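You operate a simulated robot arm through the tools that you are given. There is no shell and no other tool. Be economical: measure what you need, move in short steps, check, and stop when the job is done.

The job below is to be done with a simulated robot arm. You get a single attempt, and the scene is never put back.

Task
Run bare bearing 27 across the slide plate and set it on the meter.
Fine: lay it on the yellow pad, switch on, slide it to the white pad, switch off; then the teal pad.

The check looks at the end state, three seconds after you hand in, the way a careful person would. Anything else that was tipped, shoved, dropped, spilled or broken makes it a failure.

Robot
A 6-joint arm with a two-finger parallel gripper, fixed in place. Base frame: the origin is at the foot of the arm, x ahead of it, y to its left, z up. Readings come in m, rad, newtons and seconds.
With the tool pointing down near the work surface it reaches from about 0.24 to 0.64 m from the base axis. Its first joint turns from -1.152 to 1.152 rad. Payload 2.7 kg.
Tool frame: the origin (TCP) lies between the finger pads and is the grasp point; the fingertips stand 0.023 m ahead of it; z points along the fingers, y is the line along which they close. The gripper opens to 0.094 m. The fingers are 0.038 m wide and 0.01 m thick; the gripper's body (0.054 by 0.096 m) begins 0.039 m behind the TCP.
Orientation is that of the tool frame in the base frame, as [roll, pitch, yaw] about the fixed x, y, z axes, in that order (R = Rz(yaw) Ry(pitch) Rx(roll)). With the fingers straight down and closing along the base's y, the tool's x points along the base's -x, its y along +y and its z along -z.

Tools
- The arm moves only by the tool arm_command. Its arguments are lists of equal length, an entry for each row: "delta_rot": the turn, a rotation vector about the base's x, y, z in units of 4 degrees (1.0 is 4 degrees), a list of three; "delta_pos": the shift along the base's x, y, z in units of 40 mm (1.0 is 40 mm), a list of three; "fingers": the closure, from 0 (fully open) to 1 (shut). In form: {"delta_rot": [[rx, ry, rz], ...], "delta_pos": [[tx, ty, tz], ...], "fingers": [fingers, ...]}. A call has 1 to 8 rows; each row shifts and turns the commanded pose from where the row before left it. A call with a number of a shift or a turn outside -1 to 1 is refused whole. Rows are played at 5 a second. More than 0.05 m and 0.15 rad between two rows, or a gripper value outside its range, and nothing of the call is played. A pose out of reach is approached as far as the arm can. The call stops where the force on the tool passes 90 N (or 10 N more than at its start, if that is more) or the arm is blocked; 0.2 s more then pass. The fingers move at their own pace (about 0.045 m/s each) and stop on an object; they squeeze with about 26 N. The grip force told is the motor's: it shows also when the fingers shut on nothing. Time passes only in rows, and 0.2 s behind the last, so rows that do not move let the fingers close. It gives the time, the measured TCP pose, the force on the tool (base axes), the opening and the grip force at its end, in the units of the frame above (readings bear some noise), with the torque about the TCP (base axes, N m) and any sound that the robot's microphone picked up.
- Cameras (640 x 400 px; columns grow to the right, rows downward): "scene" is fixed at [0.0798, -0.4324, 1.4154]; the picture's right is [0.77, -0.64, 0.00], its down [-0.36, -0.43, -0.82] and it looks along [0.53, 0.63, -0.57] (base axes); focal length 214 px, centre (320, 200). "wrist" rides on the gripper at [0.086, 0.016, -0.074] in the tool frame; the picture's right is [-0.18, 0.98, 0.00], its down [-0.58, -0.11, -0.81] and it looks along [-0.79, -0.15, 0.59] (tool axes); focal length 243 px, centre (320, 200). There is no depth. A picture from a camera that has moved, and an enlarged one, comes with that camera's place and axes in the base frame and with its lens. The place of the scene camera against the robot may be out by one fixed shift of up to 0.012 m in any direction.
- camera(camera): a new picture of that camera. It takes no simulated time.
- enlarge(camera, box): a new picture of the part [left, top, right, bottom] of that camera's present view, enlarged. It takes no simulated time.
- finish_job(): hands the job in; it is judged then, once.

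Work in short steps. Places have to be worked out from the pictures, the camera data and where the tool is seen: move nearer, look again, correct. Check each grasp and each placing, and mend what went wrong. You have 120 turns and 84 pictures in all, those below and enlarged ones among them. Open the gripper and draw the arm clear of the work before you hand the job in, unless the task says otherwise; then end with one line.

The tools are called after "Call:" as a command line: name --argument value ..., lists and objects as JSON in quotes. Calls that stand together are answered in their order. arm_command: Moves the arm, as the interface text tells. Its arguments: {"type":"object","properties":{"delta_rot":{"type":"array","items":{"type":"array","items":{"type":"number"}}},"delta_pos":{"type":"array","items":{"type":"array","items":{"type":"number"}}},"fingers":{"type":"array","items":{"type":"number"}}},"required":["delta_rot","delta_pos","fingers"]} The other tools are called the same way: camera (camera) takes a picture; enlarge (camera, box) takes an enlarged picture of a part of a camera's view; finish_job () hands the job in.

At the start:

```text
time: 0.0
position: [0.274, 0.1069, 1.3371]
tool_rot: [-3.14, 0.002, 3.141]
wrist_force: [-0.2, 0.1, -0.3]
moment: [0.02, 0.01, -0.01]
gripper_width: 0.0938
grip_force: 0.2
```

scene: 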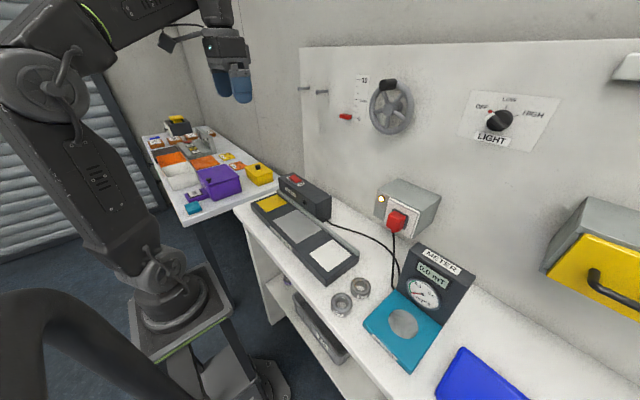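
wrist: 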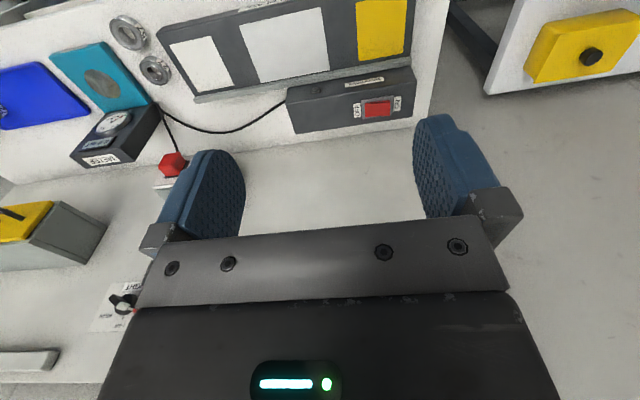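

I'll look closer at the bench first: bearings, the switch and the pads.

Call:
enlarge --camera "scene" --box '[310, 260, 460, 360]'

Call:
enlarge --camera "scene" --box '[230, 160, 380, 290]'

Call:
enlarge --camera "wrist" --box '[60, 0, 240, 120]'

```text
4.00 times, centred on (385, 310) of scene
camera zoom: at [0.0798, -0.4324, 1.4154], right [0.77, -0.64, 0.0], down [-0.36, -0.43, -0.82], along [0.53, 0.63, -0.57], focal length 858 px, centre (60, -240)
```

zoom: 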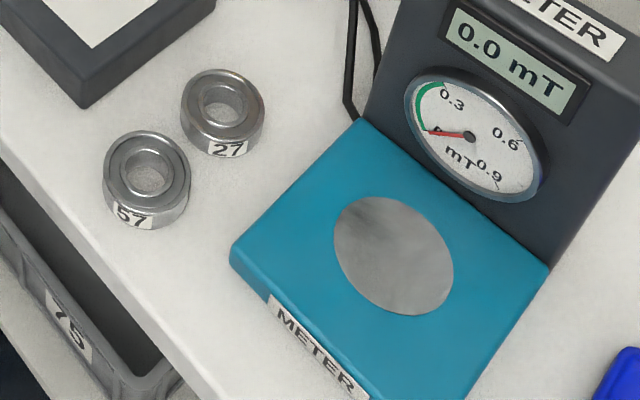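

```text
3.08 times, centred on (305, 225) of scene
camera zoom: at [0.0798, -0.4324, 1.4154], right [0.77, -0.64, 0.0], down [-0.36, -0.43, -0.82], along [0.53, 0.63, -0.57], focal length 660 px, centre (366, 123)
```

zoom: 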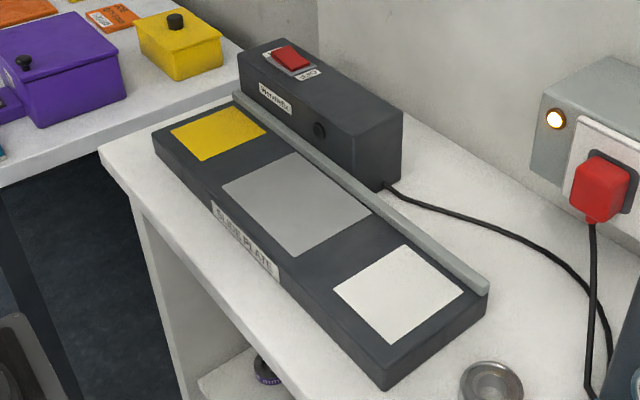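

```text
3.33 times, centred on (150, 60) of wrist
camera zoom: at [0.1871, 0.1224, 1.4124], right [0.18, 0.98, 0.0], down [0.58, -0.11, 0.81], along [0.79, -0.15, -0.59], focal length 809 px, centre (887, 667)
```

zoom: 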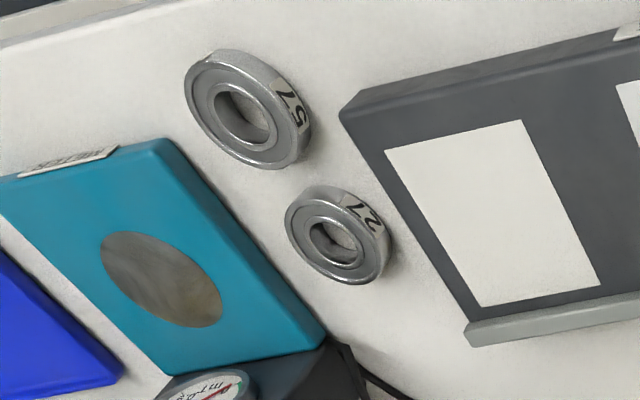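

Bearing 27 is the one farther from the edge, at about (0.36, -0.25). 57 sits on its -x side, so I'll grip along y. I'll come down above it partway first and look again.

Call:
arm_command --delta_rot '[[0, 0, 0], [0, 0, 0], [0, 0, 0], [0, 0, 0], [0, 0, 0], [0, 0, 0], [0, 0, 0], [0, 0, 0]]' --delta_pos '[[0.25, -1, -0.6], [0.25, -1, -0.6], [0.25, -1, -0.6], [0.25, -1, -0.6], [0.25, -1, -0.6], [0.25, -1, -0.6], [0.25, -1, -0.6], [0.25, -1, -0.6]]' --fingers '[0, 0, 0, 0, 0, 0, 0, 0]'

Call:
camera --camera "wrist"

Call:
camera --camera "scene"

```text
time: 1.8
position: [0.3538, -0.2121, 1.1479]
tool_rot: [-3.14, 0.002, -3.139]
wrist_force: [0.5, 0.5, -0.1]
moment: [0.06, -0.03, 0.03]
gripper_width: 0.0941
grip_force: 0.1
```

```text
78 pictures are left
camera wrist: at [0.2672, -0.1979, 1.2221], right [0.18, 0.98, 0.0], down [0.58, -0.11, 0.81], along [0.79, -0.15, -0.59], focal length 243 px, centre (320, 200)
```

wrist: 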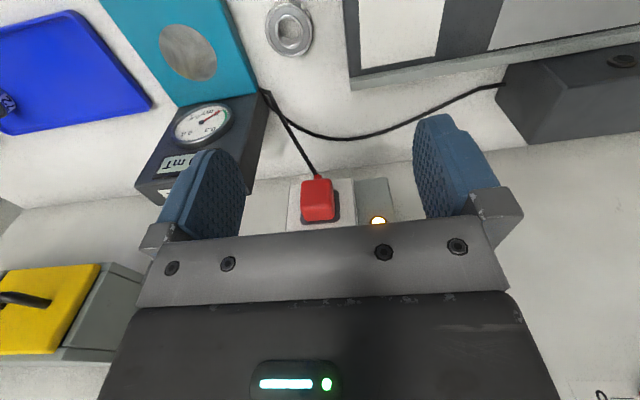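

```text
77 pictures are left
```

scene: 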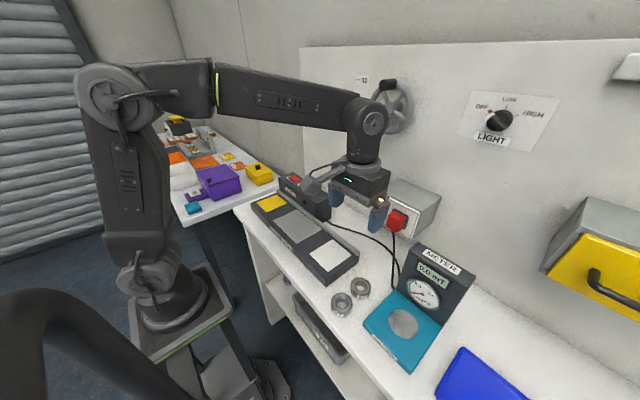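

Triangulating the two wrist views puts bearing 27's top at about (0.367, -0.2525, 0.904). I'll descend to z≈0.96 above it and check the alignment.

Call:
arm_command --delta_rot '[[0, 0, 0], [0, 0, 0], [0, 0, 0], [0, 0, 0], [0, 0, 0], [0, 0, 0]]' --delta_pos '[[0.065, -0.2, -0.94], [0.065, -0.2, -0.94], [0.065, -0.2, -0.94], [0.065, -0.2, -0.94], [0.065, -0.2, -0.94], [0, 0, 0]]' --fingers '[0, 0, 0, 0, 0.15, 0.15]'

Call:
camera --camera "wrist"

Call:
enlarge --camera "scene" --box '[310, 230, 430, 330]'

```text
time: 3.2
position: [0.3665, -0.2537, 0.9568]
tool_rot: [3.141, 0.003, -3.14]
wrist_force: [1.1, 0.0, -0.1]
moment: [0.01, 0.0, -0.01]
gripper_width: 0.08
grip_force: 0.1
```

```text
76 pictures are left
camera wrist: at [0.2795, -0.2379, 1.0323], right [0.18, 0.98, 0.0], down [0.58, -0.11, 0.81], along [0.79, -0.15, -0.59], focal length 243 px, centre (320, 200)
```

wrist: 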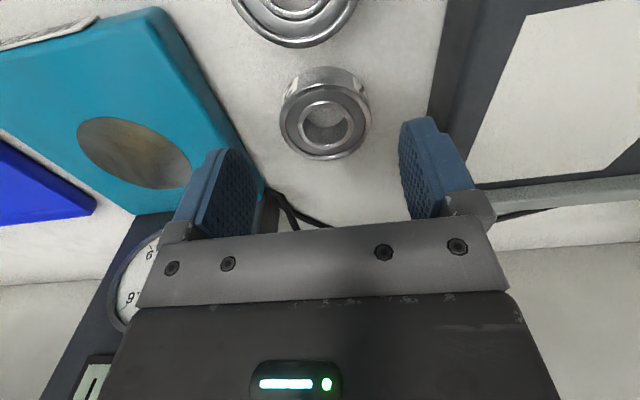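

```text
4.00 times, centred on (370, 280) of scene
camera zoom: at [0.0798, -0.4324, 1.4154], right [0.77, -0.64, 0.0], down [-0.36, -0.43, -0.82], along [0.53, 0.63, -0.57], focal length 858 px, centre (120, -120)
```

zoom: 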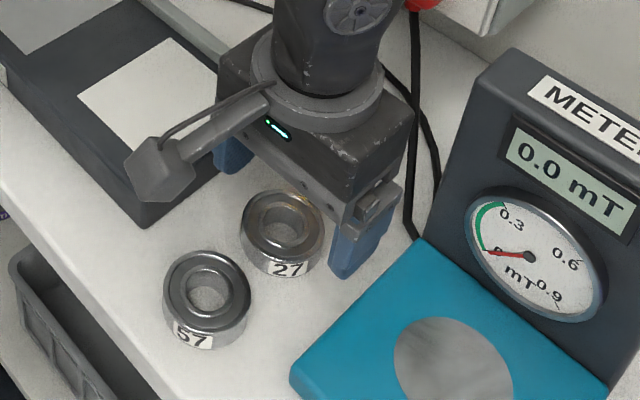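

Bearing top centre now reads about (0.370, -0.252), ~54 mm across, ~20 mm tall. The fingers straddle it, so I nudge +3 mm x, go down to TCP z≈0.914, and close.

Call:
arm_command --delta_rot '[[0, 0, 0], [0, 0, 0], [0, 0, 0]]' --delta_pos '[[0.07, 0.03, -0.4], [0, 0, -0.4], [0, 0, -0.26]]' --fingers '[0.15, 0.15, 0.15]'

Call:
camera --camera "wrist"

```text
time: 4.0
position: [0.3689, -0.2521, 0.9231]
tool_rot: [-3.136, 0.008, -3.138]
wrist_force: [-24.1, 5.6, 80.3]
moment: [3.71, 2.0, 0.47]
gripper_width: 0.0821
grip_force: 2.6
```

```text
74 pictures are left
camera wrist: at [0.2824, -0.2375, 0.9975], right [0.18, 0.98, 0.0], down [0.58, -0.1, 0.81], along [0.8, -0.15, -0.59], focal length 243 px, centre (320, 200)
```

wrist: 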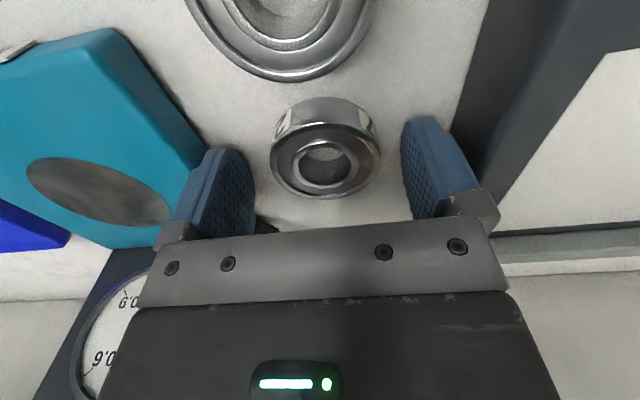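

The right finger touched the slide plate's end (force at about y=-0.205), so plate top ≈0.900. I back straight up, narrow the opening to ~64 mm, and look again.

Call:
arm_command --delta_rot '[[0, 0, 0], [0, 0, 0], [0, 0, 0], [0, 0, 0]]' --delta_pos '[[0, 0, 0.5], [0, 0, 0.35], [0, 0, 0], [0, 0, 0]]' --fingers '[0.15, 0.32, 0.32, 0.32]'

Call:
camera --camera "wrist"

Call:
camera --camera "scene"

```text
time: 5.0
position: [0.3682, -0.2517, 0.9494]
tool_rot: [-3.141, 0.003, -3.141]
wrist_force: [0.5, 0.8, -0.1]
moment: [0.01, 0.02, -0.03]
gripper_width: 0.0639
grip_force: 0.1
```

```text
73 pictures are left
camera wrist: at [0.2829, -0.2364, 1.0241], right [0.18, 0.98, 0.0], down [0.58, -0.11, 0.81], along [0.79, -0.15, -0.59], focal length 243 px, centre (320, 200)
```

wrist: 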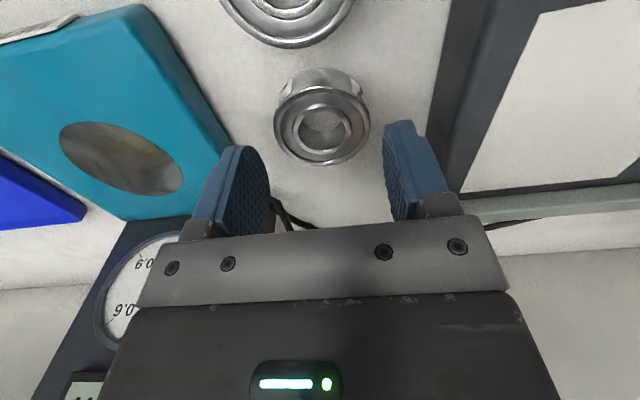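

```text
72 pictures are left
```

scene: 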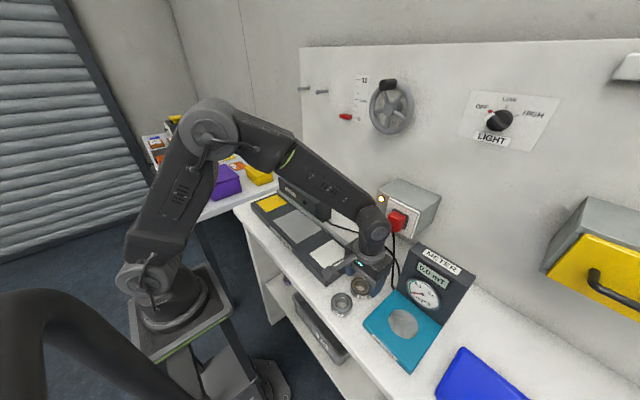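

Bearing still centred and nothing has shifted; the narrower fingers clear the plate. Descending gently again.

Call:
arm_command --delta_rot '[[0, 0, 0], [0, 0, 0], [0, 0, 0], [0, 0, 0]]' --delta_pos '[[0.02, -0.03, -0.3], [0, 0, -0.25], [0, 0, -0.2], [0, 0, -0.12]]' --fingers '[0.32, 0.32, 0.32, 0.32]'

Call:
camera --camera "wrist"

```text
time: 6.1
position: [0.369, -0.2542, 0.9237]
tool_rot: [-3.137, 0.001, -3.14]
wrist_force: [-8.5, 4.4, 11.0]
moment: [0.57, 0.43, 0.23]
gripper_width: 0.0663
grip_force: 2.0
stopped in row 4: the force on the tool passed its limit at 91 N (the readings are from after the stop); the commanded pose is now the measured one
```

```text
71 pictures are left
camera wrist: at [0.2832, -0.2385, 0.9978], right [0.18, 0.98, 0.0], down [0.58, -0.1, 0.81], along [0.79, -0.15, -0.59], focal length 243 px, centre (320, 200)
```

wrist: 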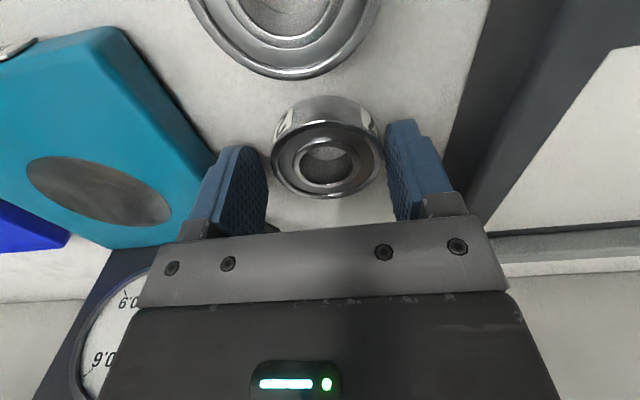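

Same stop height (0.9237) clear of the plate, so it's the table, at z≈0.900; the bearing then spans 0.900–0.920 with centre near x≈0.363. I'll lift 3 mm, shift to centre, and close.

Call:
arm_command --delta_rot '[[0, 0, 0], [0, 0, 0], [0, 0, 0], [0, 0, 0], [0, 0, 0]]' --delta_pos '[[0, 0, 0.09], [-0.14, 0.04, 0], [0, 0, 0], [0, 0, 0], [0, 0, 0]]' --fingers '[0.32, 0.32, 0.6, 0.6, 0.6]'

Call:
camera --camera "wrist"

```text
time: 7.3
position: [0.3634, -0.2518, 0.9248]
tool_rot: [-3.138, 0.003, -3.14]
wrist_force: [0.3, -0.4, -0.3]
moment: [0.03, -0.01, 0.02]
gripper_width: 0.0508
grip_force: 26.2
```

```text
70 pictures are left
camera wrist: at [0.2784, -0.2372, 1.0004], right [0.18, 0.98, 0.0], down [0.58, -0.1, 0.81], along [0.8, -0.15, -0.59], focal length 243 px, centre (320, 200)
```

wrist: 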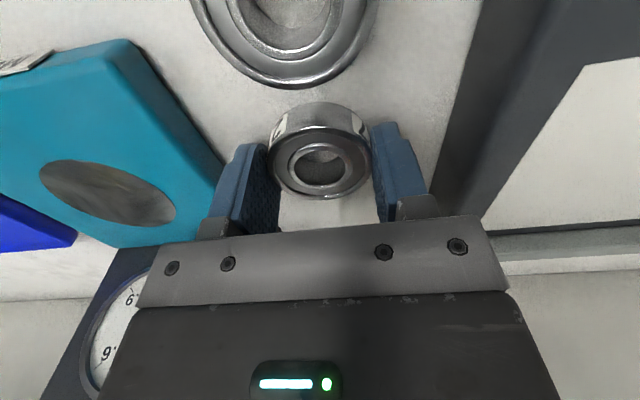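

Gripped: opening 0.0508 m, 26 N, bearing OD ≈ 51 mm. I lift 0.1 m clear and check the hold.

Call:
arm_command --delta_rot '[[0, 0, 0], [0, 0, 0], [0, 0, 0], [0, 0, 0]]' --delta_pos '[[0, 0, 0.5], [0, 0, 1], [0, 0, 1], [0, 0, 1]]' --fingers '[0.6, 0.6, 0.6, 0.6]'

Call:
camera --camera "wrist"

```text
time: 8.3
position: [0.3639, -0.253, 1.0664]
tool_rot: [-3.138, 0.006, -3.14]
wrist_force: [0.1, -0.2, -1.8]
moment: [-0.01, 0.01, 0.03]
gripper_width: 0.0509
grip_force: 25.8
```

```text
69 pictures are left
camera wrist: at [0.2779, -0.2373, 1.1404], right [0.18, 0.98, 0.0], down [0.58, -0.1, 0.81], along [0.8, -0.15, -0.59], focal length 243 px, centre (320, 200)
```

wrist: 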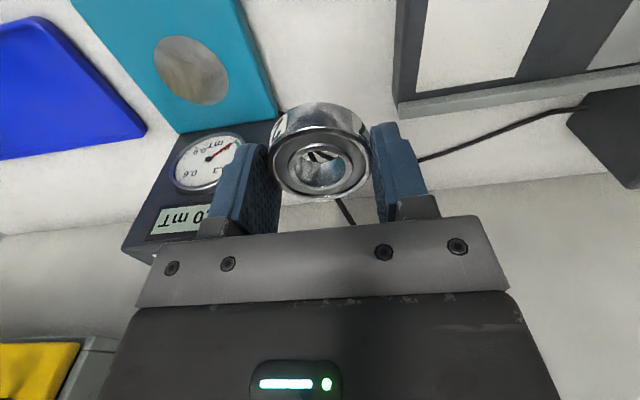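

Held firmly and level. Moving along +y at height toward the yellow pad.

Call:
arm_command --delta_rot '[[0, 0, 0], [0, 0, 0], [0, 0, 0], [0, 0, 0], [0, 0, 0], [0, 0, 0], [0, 0, 0], [0, 0, 0]]' --delta_pos '[[0, 1, 0], [0, 1, 0], [0, 1, 0], [0, 1, 0], [0, 1, 0], [0, 1, 0], [0, 1, 0], [0, 1, 0]]' --fingers '[0.6, 0.6, 0.6, 0.6, 0.6, 0.6, 0.6, 0.6]'

Call:
camera --camera "wrist"

```text
time: 10.1
position: [0.3645, 0.0683, 1.0651]
tool_rot: [-3.136, 0.007, -3.141]
wrist_force: [0.0, 0.5, -2.3]
moment: [0.0, 0.03, 0.01]
gripper_width: 0.051
grip_force: 26.2
```

```text
68 pictures are left
camera wrist: at [0.2783, 0.0839, 1.1395], right [0.18, 0.98, 0.0], down [0.58, -0.1, 0.81], along [0.8, -0.15, -0.59], focal length 243 px, centre (320, 200)
```

wrist: 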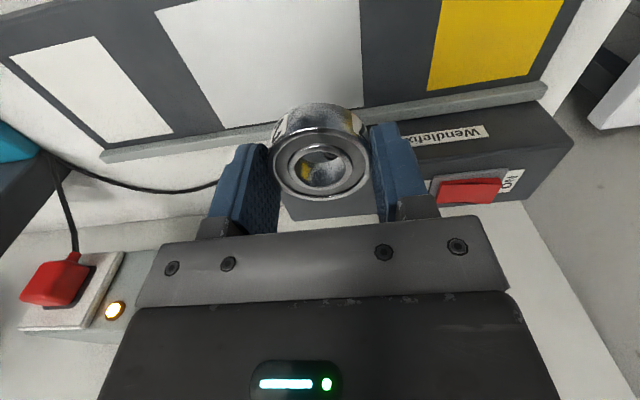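

The yellow pad's centre looks near (0.372, 0.20–0.215); the switch box top is ~1.0 m with the rocker near (0.466, 0.18). I move over the pad and look.

Call:
arm_command --delta_rot '[[0, 0, 0], [0, 0, 0], [0, 0, 0], [0, 0, 0], [0, 0, 0]]' --delta_pos '[[0.05, 0.85, 0], [0.05, 0.85, 0], [0.05, 0.85, -0.5], [0, 0.85, -0.5], [0, 0, 0]]' --fingers '[0.6, 0.6, 0.6, 0.6, 0.6]'

Call:
camera --camera "wrist"

Call:
enlarge --camera "scene" --box '[230, 160, 370, 290]'

```text
time: 11.3
position: [0.3695, 0.2043, 1.0254]
tool_rot: [-3.137, 0.003, -3.14]
wrist_force: [0.1, 0.5, 0.0]
moment: [0.01, -0.01, 0.03]
gripper_width: 0.0507
grip_force: 26.1
```

```text
67 pictures are left
camera wrist: at [0.2844, 0.22, 1.1005], right [0.18, 0.98, 0.0], down [0.58, -0.1, 0.81], along [0.8, -0.15, -0.59], focal length 243 px, centre (320, 200)
```

wrist: 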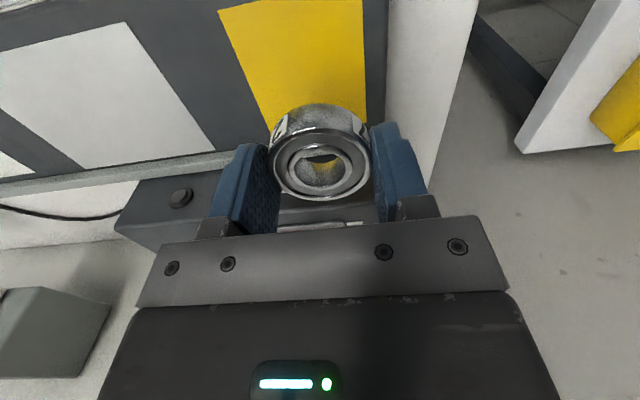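

```text
3.08 times, centred on (300, 225) of scene
camera zoom: at [0.0799, -0.4323, 1.4154], right [0.77, -0.64, 0.0], down [-0.36, -0.43, -0.82], along [0.53, 0.63, -0.57], focal length 660 px, centre (382, 123)
```

zoom: 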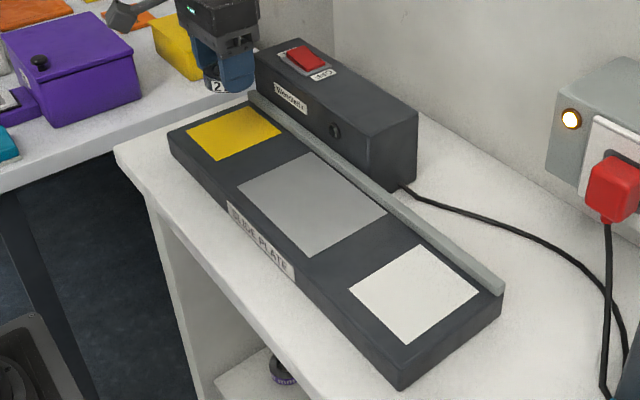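

Combining both cameras, plate top is ~0.93–0.94 and the yellow pad centre ≈(0.364, 0.195). Lowering to z≈0.98 and re-checking.

Call:
arm_command --delta_rot '[[0, 0, 0], [0, 0, 0], [0, 0, 0]]' --delta_pos '[[-0.1, -0.2, -0.5], [0, 0, -0.6], [0, 0, 0]]' --fingers '[0.6, 0.6, 0.6]'

Call:
camera --camera "wrist"

Call:
enlarge --camera "scene" --box '[240, 150, 320, 220]'

```text
time: 12.1
position: [0.3672, 0.1962, 0.9819]
tool_rot: [-3.137, 0.007, -3.139]
wrist_force: [0.0, 0.6, -1.2]
moment: [0.0, 0.04, 0.01]
gripper_width: 0.0508
grip_force: 26.1
```

```text
65 pictures are left
camera wrist: at [0.281, 0.2116, 1.0561], right [0.18, 0.98, 0.0], down [0.58, -0.1, 0.81], along [0.8, -0.15, -0.59], focal length 243 px, centre (320, 200)
```

wrist: 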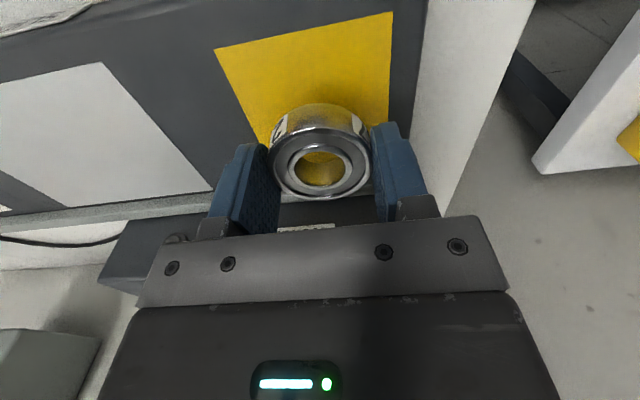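

```text
5.71 times, centred on (280, 185) of scene
camera zoom: at [0.0799, -0.4323, 1.4154], right [0.77, -0.64, 0.0], down [-0.36, -0.43, -0.82], along [0.53, 0.63, -0.57], focal length 1226 px, centre (549, 286)
```

zoom: 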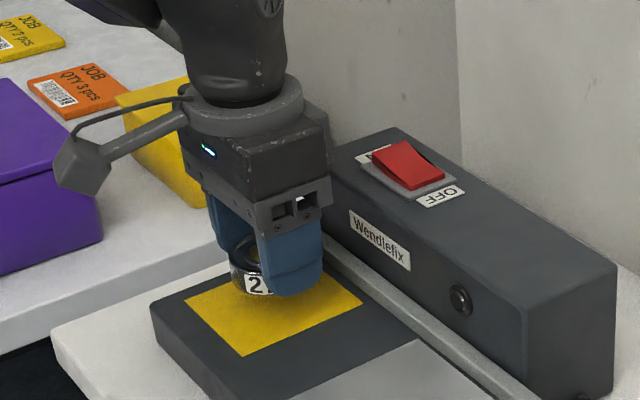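

Pad near edge at x≈0.321, y from 0.155 to 0.234; the bearing is over its centre. Lowering in small guarded steps.

Call:
arm_command --delta_rot '[[0, 0, 0], [0, 0, 0], [0, 0, 0]]' --delta_pos '[[-0.08, -0.05, -0.2], [0, 0, -0.2], [0, 0, -0.05]]' --fingers '[0.6, 0.6, 0.6]'

Call:
enlarge --camera "scene" --box '[250, 170, 310, 220]'

```text
time: 12.9
position: [0.3649, 0.1923, 0.9638]
tool_rot: [-3.137, 0.008, -3.14]
wrist_force: [0.0, -0.2, -1.9]
moment: [-0.01, 0.01, 0.0]
gripper_width: 0.0509
grip_force: 25.5
```

```text
8.00 times, centred on (280, 195) of scene
camera zoom: at [0.0799, -0.4323, 1.4154], right [0.77, -0.64, 0.0], down [-0.36, -0.43, -0.82], along [0.53, 0.63, -0.57], focal length 1716 px, centre (640, 240)
```

zoom: 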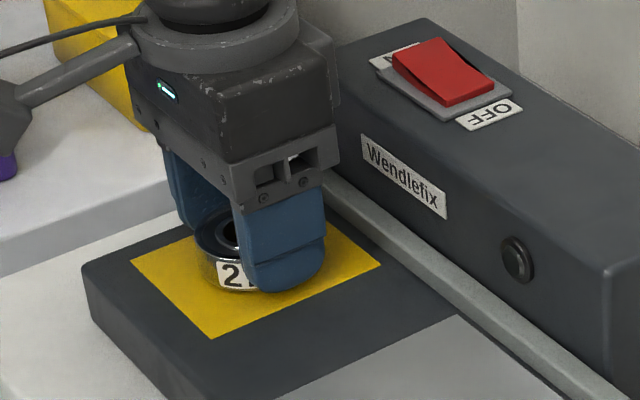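

Call:
arm_command --delta_rot '[[0, 0, 0], [0, 0, 0]]' --delta_pos '[[0, 0, -0.06], [0, 0, -0.06]]' --fingers '[0.6, 0.6]'

```text
time: 13.5
position: [0.3637, 0.1943, 0.961]
tool_rot: [-3.138, 0.007, -3.139]
wrist_force: [-3.8, -2.0, 15.4]
moment: [0.19, 0.32, 0.07]
gripper_width: 0.051
grip_force: 26.2
```

Contact felt at TCP z≈0.961 (plate top ≈0.936), bearing resting on yellow. I open and rise straight up.

Call:
arm_command --delta_rot '[[0, 0, 0], [0, 0, 0], [0, 0, 0], [0, 0, 0], [0, 0, 0], [0, 0, 0]]' --delta_pos '[[0, 0, 0.03], [0, 0, 0], [0, 0, 0], [0, 0, 0.8], [0, 0, 1], [0, 0, 1]]' --fingers '[0.25, 0.25, 0.25, 0.25, 0.25, 0.25]'

Call:
camera --camera "wrist"

Call:
enlarge --camera "scene" --box '[250, 170, 310, 220]'

```text
time: 14.9
position: [0.3623, 0.1919, 1.0718]
tool_rot: [-3.137, 0.005, -3.139]
wrist_force: [0.5, -0.2, -0.5]
moment: [-0.02, -0.02, 0.0]
gripper_width: 0.0705
grip_force: 0.0
```

```text
62 pictures are left
camera wrist: at [0.2768, 0.2087, 1.1475], right [0.18, 0.98, 0.0], down [0.58, -0.1, 0.81], along [0.8, -0.15, -0.59], focal length 243 px, centre (320, 200)
```

wrist: 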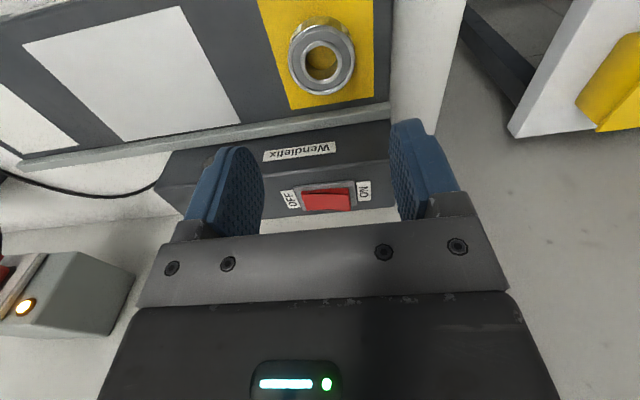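

```text
8.00 times, centred on (280, 195) of scene
camera zoom: at [0.0798, -0.4324, 1.4154], right [0.77, -0.64, 0.0], down [-0.36, -0.43, -0.82], along [0.53, 0.63, -0.57], focal length 1716 px, centre (640, 240)
```

zoom: 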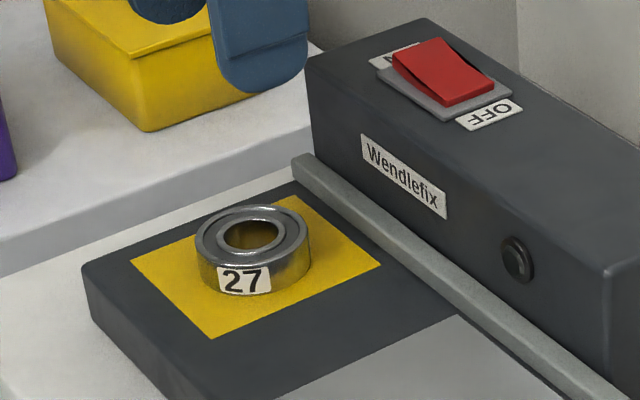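

Bearing 27 rests on yellow. Switch is OFF side down now; rocker centre ≈(0.466, 0.180, 1.009) with ON at its +y end. I close the fingers and hover over the ON end.

Call:
arm_command --delta_rot '[[0, 0, 0], [0, 0, 0], [0, 0, 0], [0, 0, 0], [0, 0, 0], [0, 0, 0]]' --delta_pos '[[0.65, 0.03, 0.1], [0.65, 0.03, 0], [0.65, 0.03, 0], [0.65, 0.03, 0], [0, 0, 0], [0, 0, 0]]' --fingers '[1, 1, 1, 1, 1, 1]'

Call:
camera --camera "wrist"

Call:
enlarge --camera "scene" --box '[260, 150, 330, 210]'

```text
time: 16.3
position: [0.4675, 0.199, 1.0776]
tool_rot: [-3.138, 0.004, -3.14]
wrist_force: [0.0, -0.4, 0.3]
moment: [0.0, 0.03, -0.01]
gripper_width: 0.0
grip_force: 26.0
```

```text
60 pictures are left
camera wrist: at [0.3813, 0.2143, 1.1518], right [0.18, 0.98, 0.0], down [0.58, -0.1, 0.81], along [0.8, -0.15, -0.59], focal length 243 px, centre (320, 200)
```

wrist: 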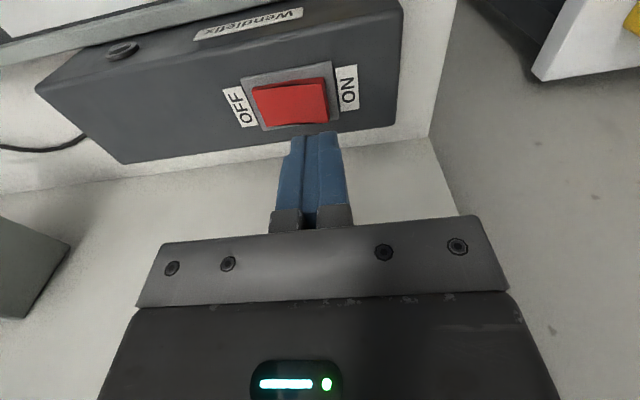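

```text
6.67 times, centred on (295, 180) of scene
camera zoom: at [0.0798, -0.4324, 1.4154], right [0.77, -0.64, 0.0], down [-0.36, -0.43, -0.82], along [0.53, 0.63, -0.57], focal length 1430 px, centre (487, 333)
```

zoom: 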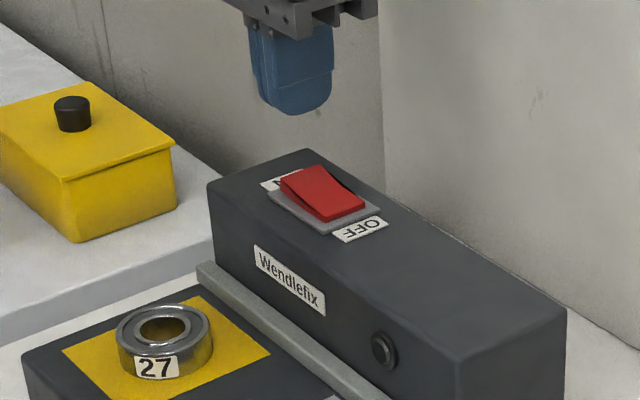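

Rocker confirmed at x≈0.467, y 0.157–0.202. I shift 4 mm in -y and descend to just above the ON end, then press in small steps.

Call:
arm_command --delta_rot '[[0, 0, 0], [0, 0, 0], [0, 0, 0], [0, 0, 0]]' --delta_pos '[[0, -0.1, -0.5], [0, 0, -0.4], [0, 0, -0.05], [0, 0, -0.05]]' --fingers '[1, 1, 1, 1]'

Call:
enlarge --camera "scene" --box '[260, 150, 330, 210]'

```text
time: 17.3
position: [0.4673, 0.1951, 1.0369]
tool_rot: [-3.135, 0.008, -3.14]
wrist_force: [0.6, -0.2, 1.8]
moment: [0.01, 0.04, -0.02]
gripper_width: 0.0001
grip_force: 25.8
```

```text
6.67 times, centred on (295, 180) of scene
camera zoom: at [0.0798, -0.4323, 1.4154], right [0.77, -0.64, 0.0], down [-0.36, -0.43, -0.82], along [0.53, 0.63, -0.57], focal length 1430 px, centre (487, 333)
```

zoom: 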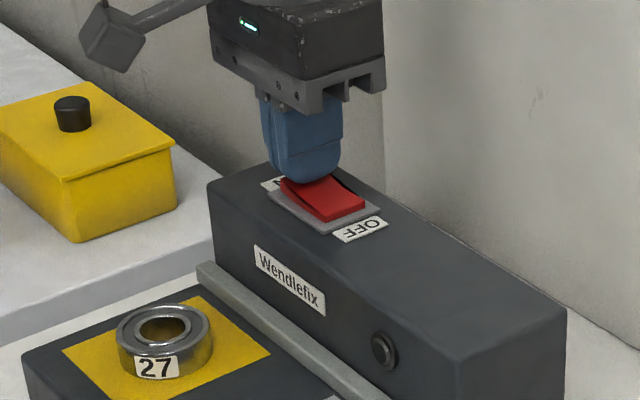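

The tips are just at the raised ON end. Pressing a few millimetres in small steps.

Call:
arm_command --delta_rot '[[0, 0, 0], [0, 0, 0], [0, 0, 0]]' --delta_pos '[[0, 0, -0.05], [0, 0, -0.05], [0, 0, -0.05]]' --fingers '[1, 1, 1]'

Call:
enlarge --camera "scene" --box '[260, 150, 330, 210]'

```text
time: 18.1
position: [0.4679, 0.1937, 1.0343]
tool_rot: [-3.138, 0.011, -3.14]
wrist_force: [-6.4, -1.3, 21.4]
moment: [-0.23, 0.45, -0.04]
gripper_width: 0.0003
grip_force: 26.1
heard: click
```

```text
6.67 times, centred on (295, 180) of scene
camera zoom: at [0.0793, -0.4325, 1.4154], right [0.77, -0.64, 0.0], down [-0.36, -0.43, -0.82], along [0.53, 0.63, -0.57], focal length 1430 px, centre (487, 333)
```

zoom: 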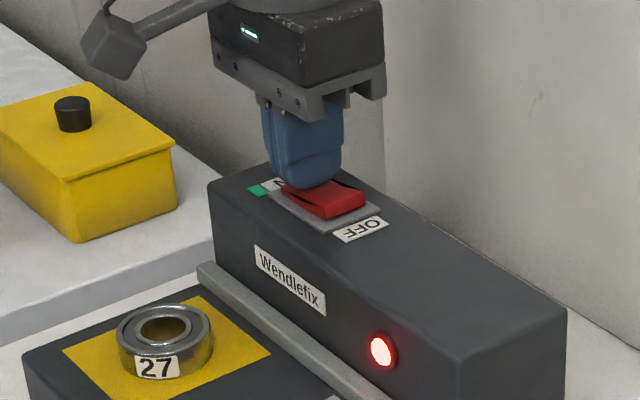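

Click heard, red lamp lit, ON. Rising and going back over the bearing with fingers opening to ~70 mm.

Call:
arm_command --delta_rot '[[0, 0, 0], [0, 0, 0], [0, 0, 0], [0, 0, 0], [0, 0, 0], [0, 0, 0], [0, 0, 0], [0, 0, 0]]' --delta_pos '[[0, 0, 0.6], [0, 0, 0.5], [-0.65, 0, 0], [-0.65, 0, 0], [-0.65, 0, 0], [-0.65, 0, 0], [0, 0, -0.9], [0, 0, -0.9]]' --fingers '[1, 1, 0.26, 0.26, 0.26, 0.26, 0.26, 0.26]'

Call:
camera --camera "wrist"

```text
time: 19.9
position: [0.3639, 0.1929, 1.0032]
tool_rot: [-3.136, 0.006, -3.141]
wrist_force: [-0.1, 0.1, 0.1]
moment: [-0.02, 0.03, -0.01]
gripper_width: 0.0695
grip_force: 0.0
```

```text
56 pictures are left
camera wrist: at [0.2777, 0.2082, 1.0771], right [0.18, 0.98, 0.0], down [0.58, -0.1, 0.81], along [0.8, -0.15, -0.59], focal length 243 px, centre (320, 200)
```

wrist: 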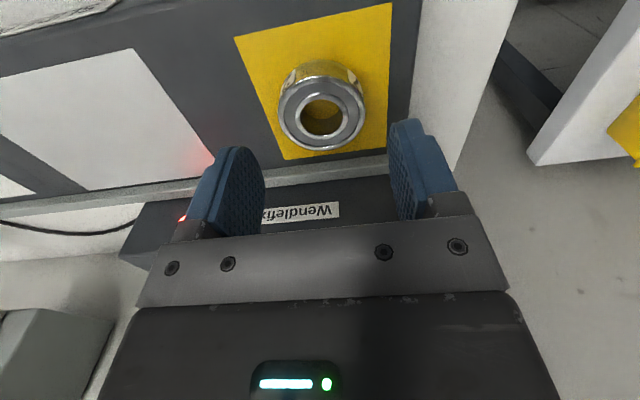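

Aligned over the bearing. Descending 40 mm and closing.

Call:
arm_command --delta_rot '[[0, 0, 0], [0, 0, 0], [0, 0, 0], [0, 0, 0], [0, 0, 0]]' --delta_pos '[[0, 0.02, -0.5], [0, 0, -0.47], [0, 0, 0], [0, 0, 0], [0, 0, 0]]' --fingers '[0.26, 0.26, 0.26, 0.6, 0.6]'

Call:
enlarge --camera "scene" --box '[250, 160, 360, 290]'

```text
time: 21.1
position: [0.3641, 0.1943, 0.9638]
tool_rot: [-3.136, 0.005, -3.14]
wrist_force: [-0.2, -0.1, 0.5]
moment: [-0.02, 0.02, -0.02]
gripper_width: 0.0513
grip_force: 26.3
```

```text
3.08 times, centred on (305, 225) of scene
camera zoom: at [0.0799, -0.4323, 1.4154], right [0.77, -0.64, 0.0], down [-0.36, -0.43, -0.82], along [0.53, 0.63, -0.57], focal length 660 px, centre (366, 123)
```

zoom: 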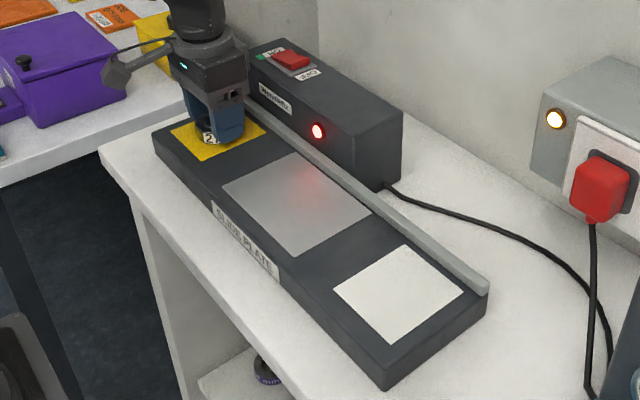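

Bearing regripped resting on the plate. White pad centre is ≈(0.364, -0.135): a straight 0.33 m slide in -y. I press down ~1 mm to keep contact and slide slowly.

Call:
arm_command --delta_rot '[[0, 0, 0], [0, 0, 0], [0, 0, 0], [0, 0, 0], [0, 0, 0], [0, 0, 0], [0, 0, 0], [0, 0, 0]]' --delta_pos '[[0, 0, -0.03], [0, -0.25, 0], [0, -0.25, 0], [0, -0.25, 0], [0, -0.25, 0], [0, -0.25, 0], [0, -0.25, 0], [0, -0.25, 0]]' --fingers '[0.6, 0.6, 0.6, 0.6, 0.6, 0.6, 0.6, 0.6]'

```text
time: 22.9
position: [0.3646, 0.1248, 0.9621]
tool_rot: [-3.137, 0.007, -3.14]
wrist_force: [0.8, 7.3, 17.1]
moment: [0.36, -0.1, -0.04]
gripper_width: 0.0509
grip_force: 25.9
```

Contact force ~17 N with friction: it's sliding properly. Continuing.

Call:
arm_command --delta_rot '[[0, 0, 0], [0, 0, 0], [0, 0, 0], [0, 0, 0], [0, 0, 0], [0, 0, 0], [0, 0, 0], [0, 0, 0]]' --delta_pos '[[0, -0.25, 0], [0, -0.25, 0], [0, -0.25, 0], [0, -0.25, 0], [0, -0.25, 0], [0, -0.25, 0], [0, -0.25, 0], [0, -0.25, 0]]' --fingers '[0.6, 0.6, 0.6, 0.6, 0.6, 0.6, 0.6, 0.6]'

Call:
arm_command --delta_rot '[[0, 0, 0], [0, 0, 0], [0, 0, 0], [0, 0, 0], [0, 0, 0], [0, 0, 0], [0, 0, 0], [0, 0, 0]]' --delta_pos '[[0, -0.25, 0], [0, -0.25, 0], [0, -0.25, 0], [0, -0.25, 0], [0, -0.25, 0], [0, -0.25, 0], [0, -0.25, 0], [0, -0.25, 0]]' --fingers '[0.6, 0.6, 0.6, 0.6, 0.6, 0.6, 0.6, 0.6]'

Call:
enlarge --camera "scene" --box '[250, 160, 360, 290]'

```text
time: 24.7
position: [0.3628, 0.0445, 0.962]
tool_rot: [-3.137, 0.005, -3.139]
wrist_force: [-0.6, 3.2, 5.4]
moment: [0.26, -0.06, 0.05]
gripper_width: 0.0509
grip_force: 26.1
```

```text
time: 26.5
position: [0.3642, -0.0354, 0.9623]
tool_rot: [-3.138, 0.006, -3.14]
wrist_force: [-0.1, 1.5, 1.5]
moment: [0.13, -0.02, 0.01]
gripper_width: 0.0512
grip_force: 25.8
```

```text
3.08 times, centred on (305, 225) of scene
camera zoom: at [0.0798, -0.4323, 1.4154], right [0.77, -0.64, 0.0], down [-0.36, -0.43, -0.82], along [0.53, 0.63, -0.57], focal length 660 px, centre (366, 123)
```

zoom: 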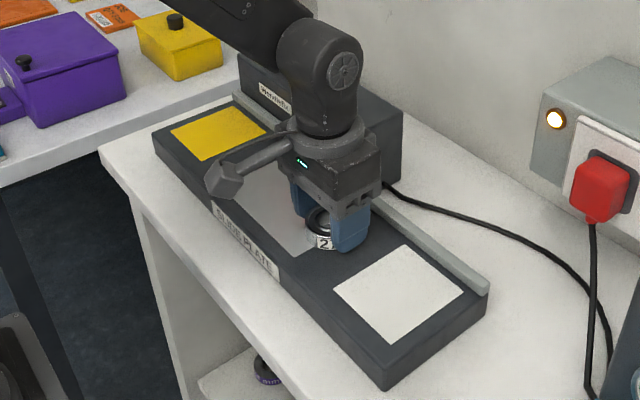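

Contact force is fading (1.5 N), so I add ~1 mm down and continue the last 0.1 m.

Call:
arm_command --delta_rot '[[0, 0, 0], [0, 0, 0], [0, 0, 0], [0, 0, 0], [0, 0, 0], [0, 0, 0], [0, 0, 0], [0, 0, 0]]' --delta_pos '[[0, 0, -0.03], [0, -0.25, 0], [0, -0.25, 0], [0, -0.25, 0], [0, -0.25, 0], [0, -0.25, 0], [0, -0.25, 0], [0, -0.25, 0]]' --fingers '[0.6, 0.6, 0.6, 0.6, 0.6, 0.6, 0.6, 0.6]'

Call:
arm_command --delta_rot '[[0, 0, 0], [0, 0, 0], [0, 0, 0], [0, 0, 0]]' --delta_pos '[[0, -0.25, 0], [0, -0.25, 0], [0, -0.2, 0], [0, 0, 0]]' --fingers '[0.6, 0.6, 0.6, 0.6]'

Call:
camera --camera "wrist"

Call:
enlarge --camera "scene" --box '[250, 160, 390, 300]'

```text
time: 28.3
position: [0.3631, -0.1057, 0.9607]
tool_rot: [-3.135, 0.006, -3.141]
wrist_force: [-0.5, 5.5, 14.4]
moment: [0.23, -0.3, 0.09]
gripper_width: 0.0509
grip_force: 25.9
```

```text
time: 29.3
position: [0.3635, -0.1336, 0.961]
tool_rot: [-3.136, 0.006, -3.14]
wrist_force: [-0.9, 6.6, 15.1]
moment: [0.32, -0.06, 0.0]
gripper_width: 0.051
grip_force: 25.9
```

```text
53 pictures are left
camera wrist: at [0.2772, -0.1178, 1.0355], right [0.18, 0.98, 0.0], down [0.58, -0.1, 0.81], along [0.8, -0.15, -0.59], focal length 243 px, centre (320, 200)
```

wrist: 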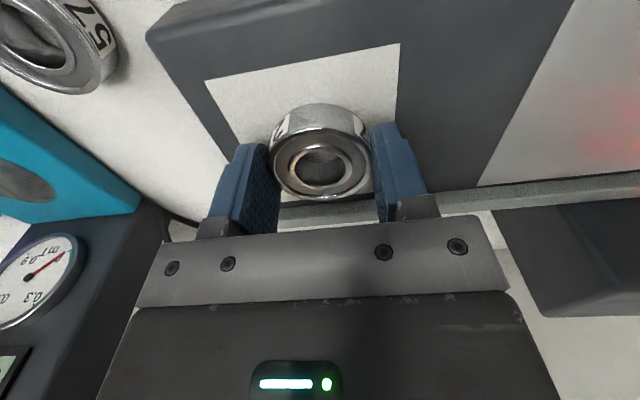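

```text
2.86 times, centred on (320, 230) of scene
camera zoom: at [0.0797, -0.4321, 1.4155], right [0.77, -0.64, 0.0], down [-0.36, -0.43, -0.82], along [0.53, 0.63, -0.57], focal length 613 px, centre (320, 114)
```

zoom: 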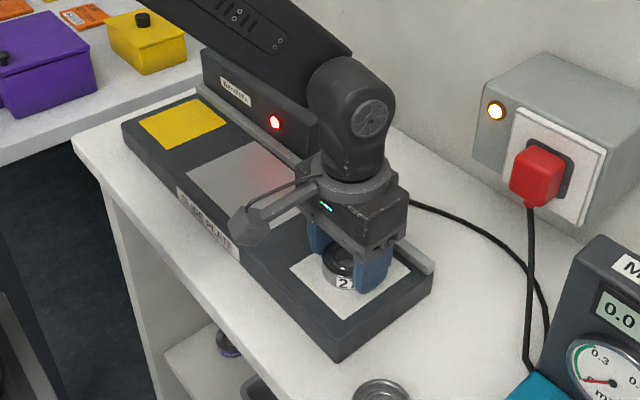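

The bearing sits within the white pad. I release, rise clear, then travel back toward the switch.

Call:
arm_command --delta_rot '[[0, 0, 0], [0, 0, 0], [0, 0, 0], [0, 0, 0], [0, 0, 0], [0, 0, 0], [0, 0, 0]]' --delta_pos '[[0, 0, 0.04], [0, 0, 0], [0, 0, 0], [0, 0, 0.8], [0, 0, 0.9], [0, 0, 0.9], [0, 0, 0.75]]' --fingers '[0.25, 0.25, 0.25, 0.25, 0.25, 0.25, 0.25]'

Call:
arm_command --delta_rot '[[0, 0, 0], [0, 0, 0], [0, 0, 0], [0, 0, 0], [0, 0, 0], [0, 0, 0], [0, 0, 0], [0, 0, 0]]' --delta_pos '[[0, 0.93, 0], [0, 0.93, 0], [0, 0.93, 0], [0, 0.93, 0], [0, 0.93, 0], [0, 0.93, 0], [0, 0.93, 0], [0, 0.93, 0]]' --fingers '[1, 1, 1, 1, 1, 1, 1, 1]'

Call:
enlarge --camera "scene" --box '[250, 160, 390, 300]'

```text
time: 30.9
position: [0.3624, -0.1347, 1.097]
tool_rot: [-3.135, 0.005, -3.141]
wrist_force: [0.8, 0.0, -0.7]
moment: [-0.01, 0.02, 0.01]
gripper_width: 0.0707
grip_force: 0.0
```

```text
time: 32.7
position: [0.3619, 0.1648, 1.097]
tool_rot: [-3.135, 0.006, -3.141]
wrist_force: [-0.5, 0.3, 0.2]
moment: [-0.01, -0.01, -0.02]
gripper_width: 0.0001
grip_force: 26.0
```

```text
2.86 times, centred on (320, 230) of scene
camera zoom: at [0.0798, -0.4324, 1.4154], right [0.77, -0.64, 0.0], down [-0.36, -0.43, -0.82], along [0.53, 0.63, -0.57], focal length 613 px, centre (320, 114)
```

zoom: 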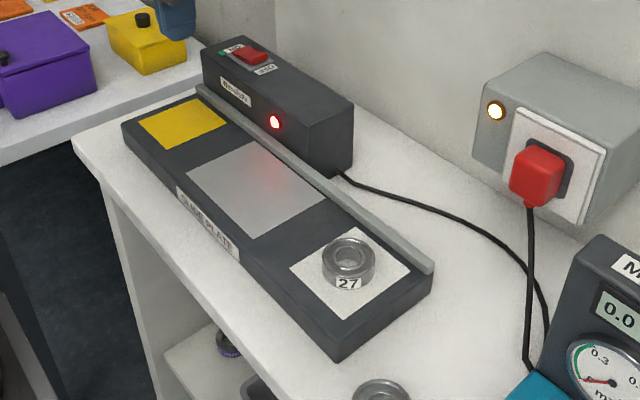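

Bearing sits on white; device still on. Moving over the OFF end (0.467, 0.164) and down to just above it.

Call:
arm_command --delta_rot '[[0, 0, 0], [0, 0, 0], [0, 0, 0], [0, 0, 0], [0, 0, 0], [0, 0, 0]]' --delta_pos '[[0.65, 0, 0], [0.65, 0, 0], [0.65, 0, 0], [0.65, 0, 0], [0, 0, -0.75], [0, 0, -0.65]]' --fingers '[1, 1, 1, 1, 1, 1]'

Call:
enlarge --camera "scene" --box '[260, 150, 330, 210]'

```text
time: 34.1
position: [0.4672, 0.1643, 1.0398]
tool_rot: [-3.136, 0.007, -3.139]
wrist_force: [0.4, 0.7, -0.2]
moment: [-0.01, -0.03, 0.04]
gripper_width: 0.0
grip_force: 26.0
```

```text
6.67 times, centred on (295, 180) of scene
camera zoom: at [0.0799, -0.4324, 1.4154], right [0.77, -0.64, 0.0], down [-0.36, -0.43, -0.82], along [0.53, 0.63, -0.57], focal length 1430 px, centre (487, 333)
```

zoom: 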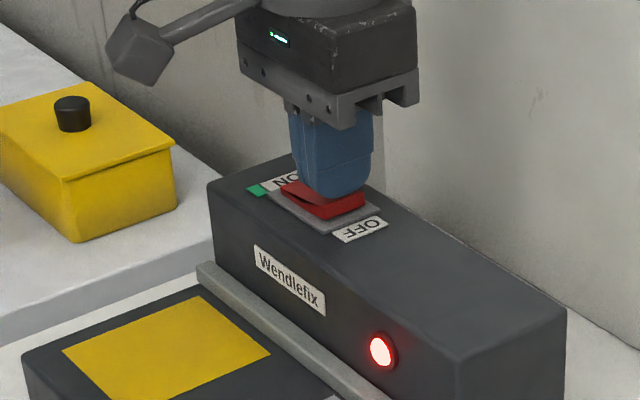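

Tips are over the OFF end, just above. Pressing in small steps.

Call:
arm_command --delta_rot '[[0, 0, 0], [0, 0, 0], [0, 0, 0], [0, 0, 0]]' --delta_pos '[[0, 0, -0.06], [0, 0, -0.05], [0, 0, -0.05], [0, 0, -0.05]]' --fingers '[1, 1, 1, 1]'

Call:
enlarge --camera "scene" --box '[260, 150, 330, 210]'

```text
time: 35.1
position: [0.4676, 0.1637, 1.0332]
tool_rot: [-3.136, 0.007, -3.14]
wrist_force: [-1.8, -1.8, 7.2]
moment: [0.03, 0.17, 0.0]
gripper_width: 0.0
grip_force: 25.9
heard: click
```

```text
6.67 times, centred on (295, 180) of scene
camera zoom: at [0.0797, -0.4324, 1.4154], right [0.77, -0.64, 0.0], down [-0.36, -0.43, -0.82], along [0.53, 0.63, -0.57], focal length 1430 px, centre (487, 333)
```

zoom: 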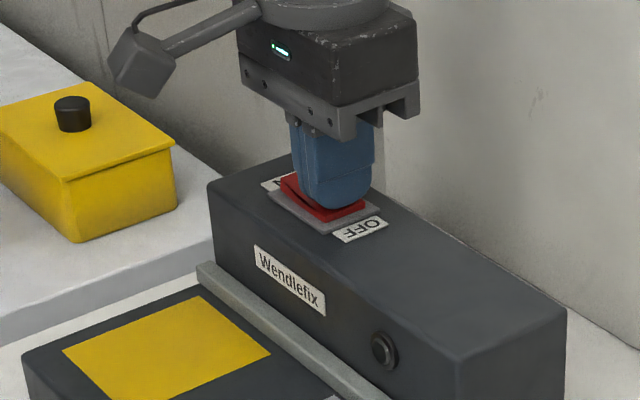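

Click, lamp out: OFF. Rising and returning to the bearing on the white pad.

Call:
arm_command --delta_rot '[[0, 0, 0], [0, 0, 0], [0, 0, 0], [0, 0, 0], [0, 0, 0], [0, 0, 0]]' --delta_pos '[[0, 0, 0.8], [0, 0, 0.8], [-0.65, 0, 0], [-0.65, 0, 0], [-0.65, 0, 0], [-0.65, 0, 0]]' --fingers '[1, 1, 1, 1, 1, 1]'

Call:
arm_command --delta_rot '[[0, 0, 0], [0, 0, 0], [0, 0, 0], [0, 0, 0], [0, 0, 0], [0, 0, 0], [0, 0, 0], [0, 0, 0]]' --delta_pos '[[0, -0.93, 0], [0, -0.93, 0], [0, -0.93, 0], [0, -0.93, 0], [0, -0.93, 0], [0, -0.93, 0], [0, -0.93, 0], [0, -0.93, 0]]' --fingers '[1, 1, 0.26, 0.26, 0.26, 0.26, 0.26, 0.26]'

Call:
camera --camera "wrist"

```text
time: 36.5
position: [0.3635, 0.1644, 1.0959]
tool_rot: [-3.137, 0.006, -3.14]
wrist_force: [0.0, 0.8, 0.2]
moment: [0.03, -0.01, -0.04]
gripper_width: 0.0
grip_force: 26.1
```

```text
time: 38.3
position: [0.3633, -0.1351, 1.0972]
tool_rot: [-3.134, 0.005, -3.14]
wrist_force: [0.3, -0.5, -0.1]
moment: [-0.01, -0.04, -0.03]
gripper_width: 0.0696
grip_force: 0.1
```

```text
48 pictures are left
camera wrist: at [0.277, -0.1183, 1.1712], right [0.18, 0.98, 0.0], down [0.58, -0.1, 0.81], along [0.8, -0.15, -0.59], focal length 243 px, centre (320, 200)
```

wrist: 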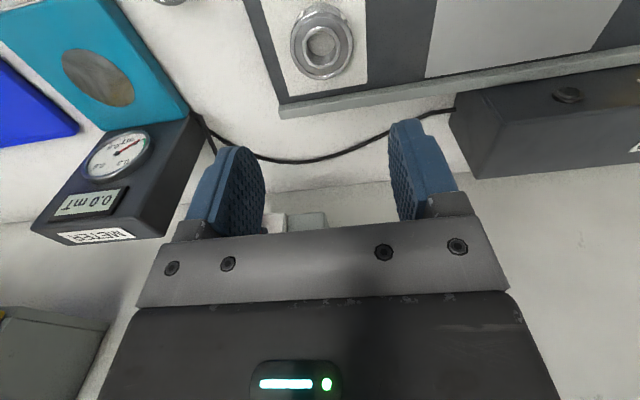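

Aligned with the release pose. Descending to z≈0.963 and gripping, then lifting.

Call:
arm_command --delta_rot '[[0, 0, 0], [0, 0, 0], [0, 0, 0], [0, 0, 0], [0, 0, 0], [0, 0, 0], [0, 0, 0], [0, 0, 0]]' --delta_pos '[[0, 0.03, -0.9], [0, 0, -0.9], [0, 0, -0.8], [0, 0, -0.5], [0, 0, -0.23], [0, 0, 0], [0, 0, 0], [0, 0, 0]]' --fingers '[0.26, 0.26, 0.26, 0.26, 0.26, 0.26, 0.6, 0.6]'

Call:
camera --camera "wrist"

```text
time: 40.1
position: [0.363, -0.1328, 0.9636]
tool_rot: [-3.137, 0.004, -3.141]
wrist_force: [-1.6, 0.6, 0.3]
moment: [0.01, -0.02, 0.03]
gripper_width: 0.0507
grip_force: 25.9
```

```text
47 pictures are left
camera wrist: at [0.2771, -0.1166, 1.0377], right [0.18, 0.98, 0.0], down [0.58, -0.1, 0.81], along [0.8, -0.15, -0.59], focal length 243 px, centre (320, 200)
```

wrist: 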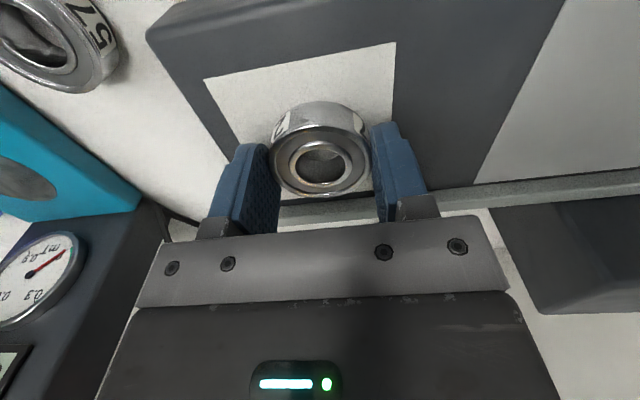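

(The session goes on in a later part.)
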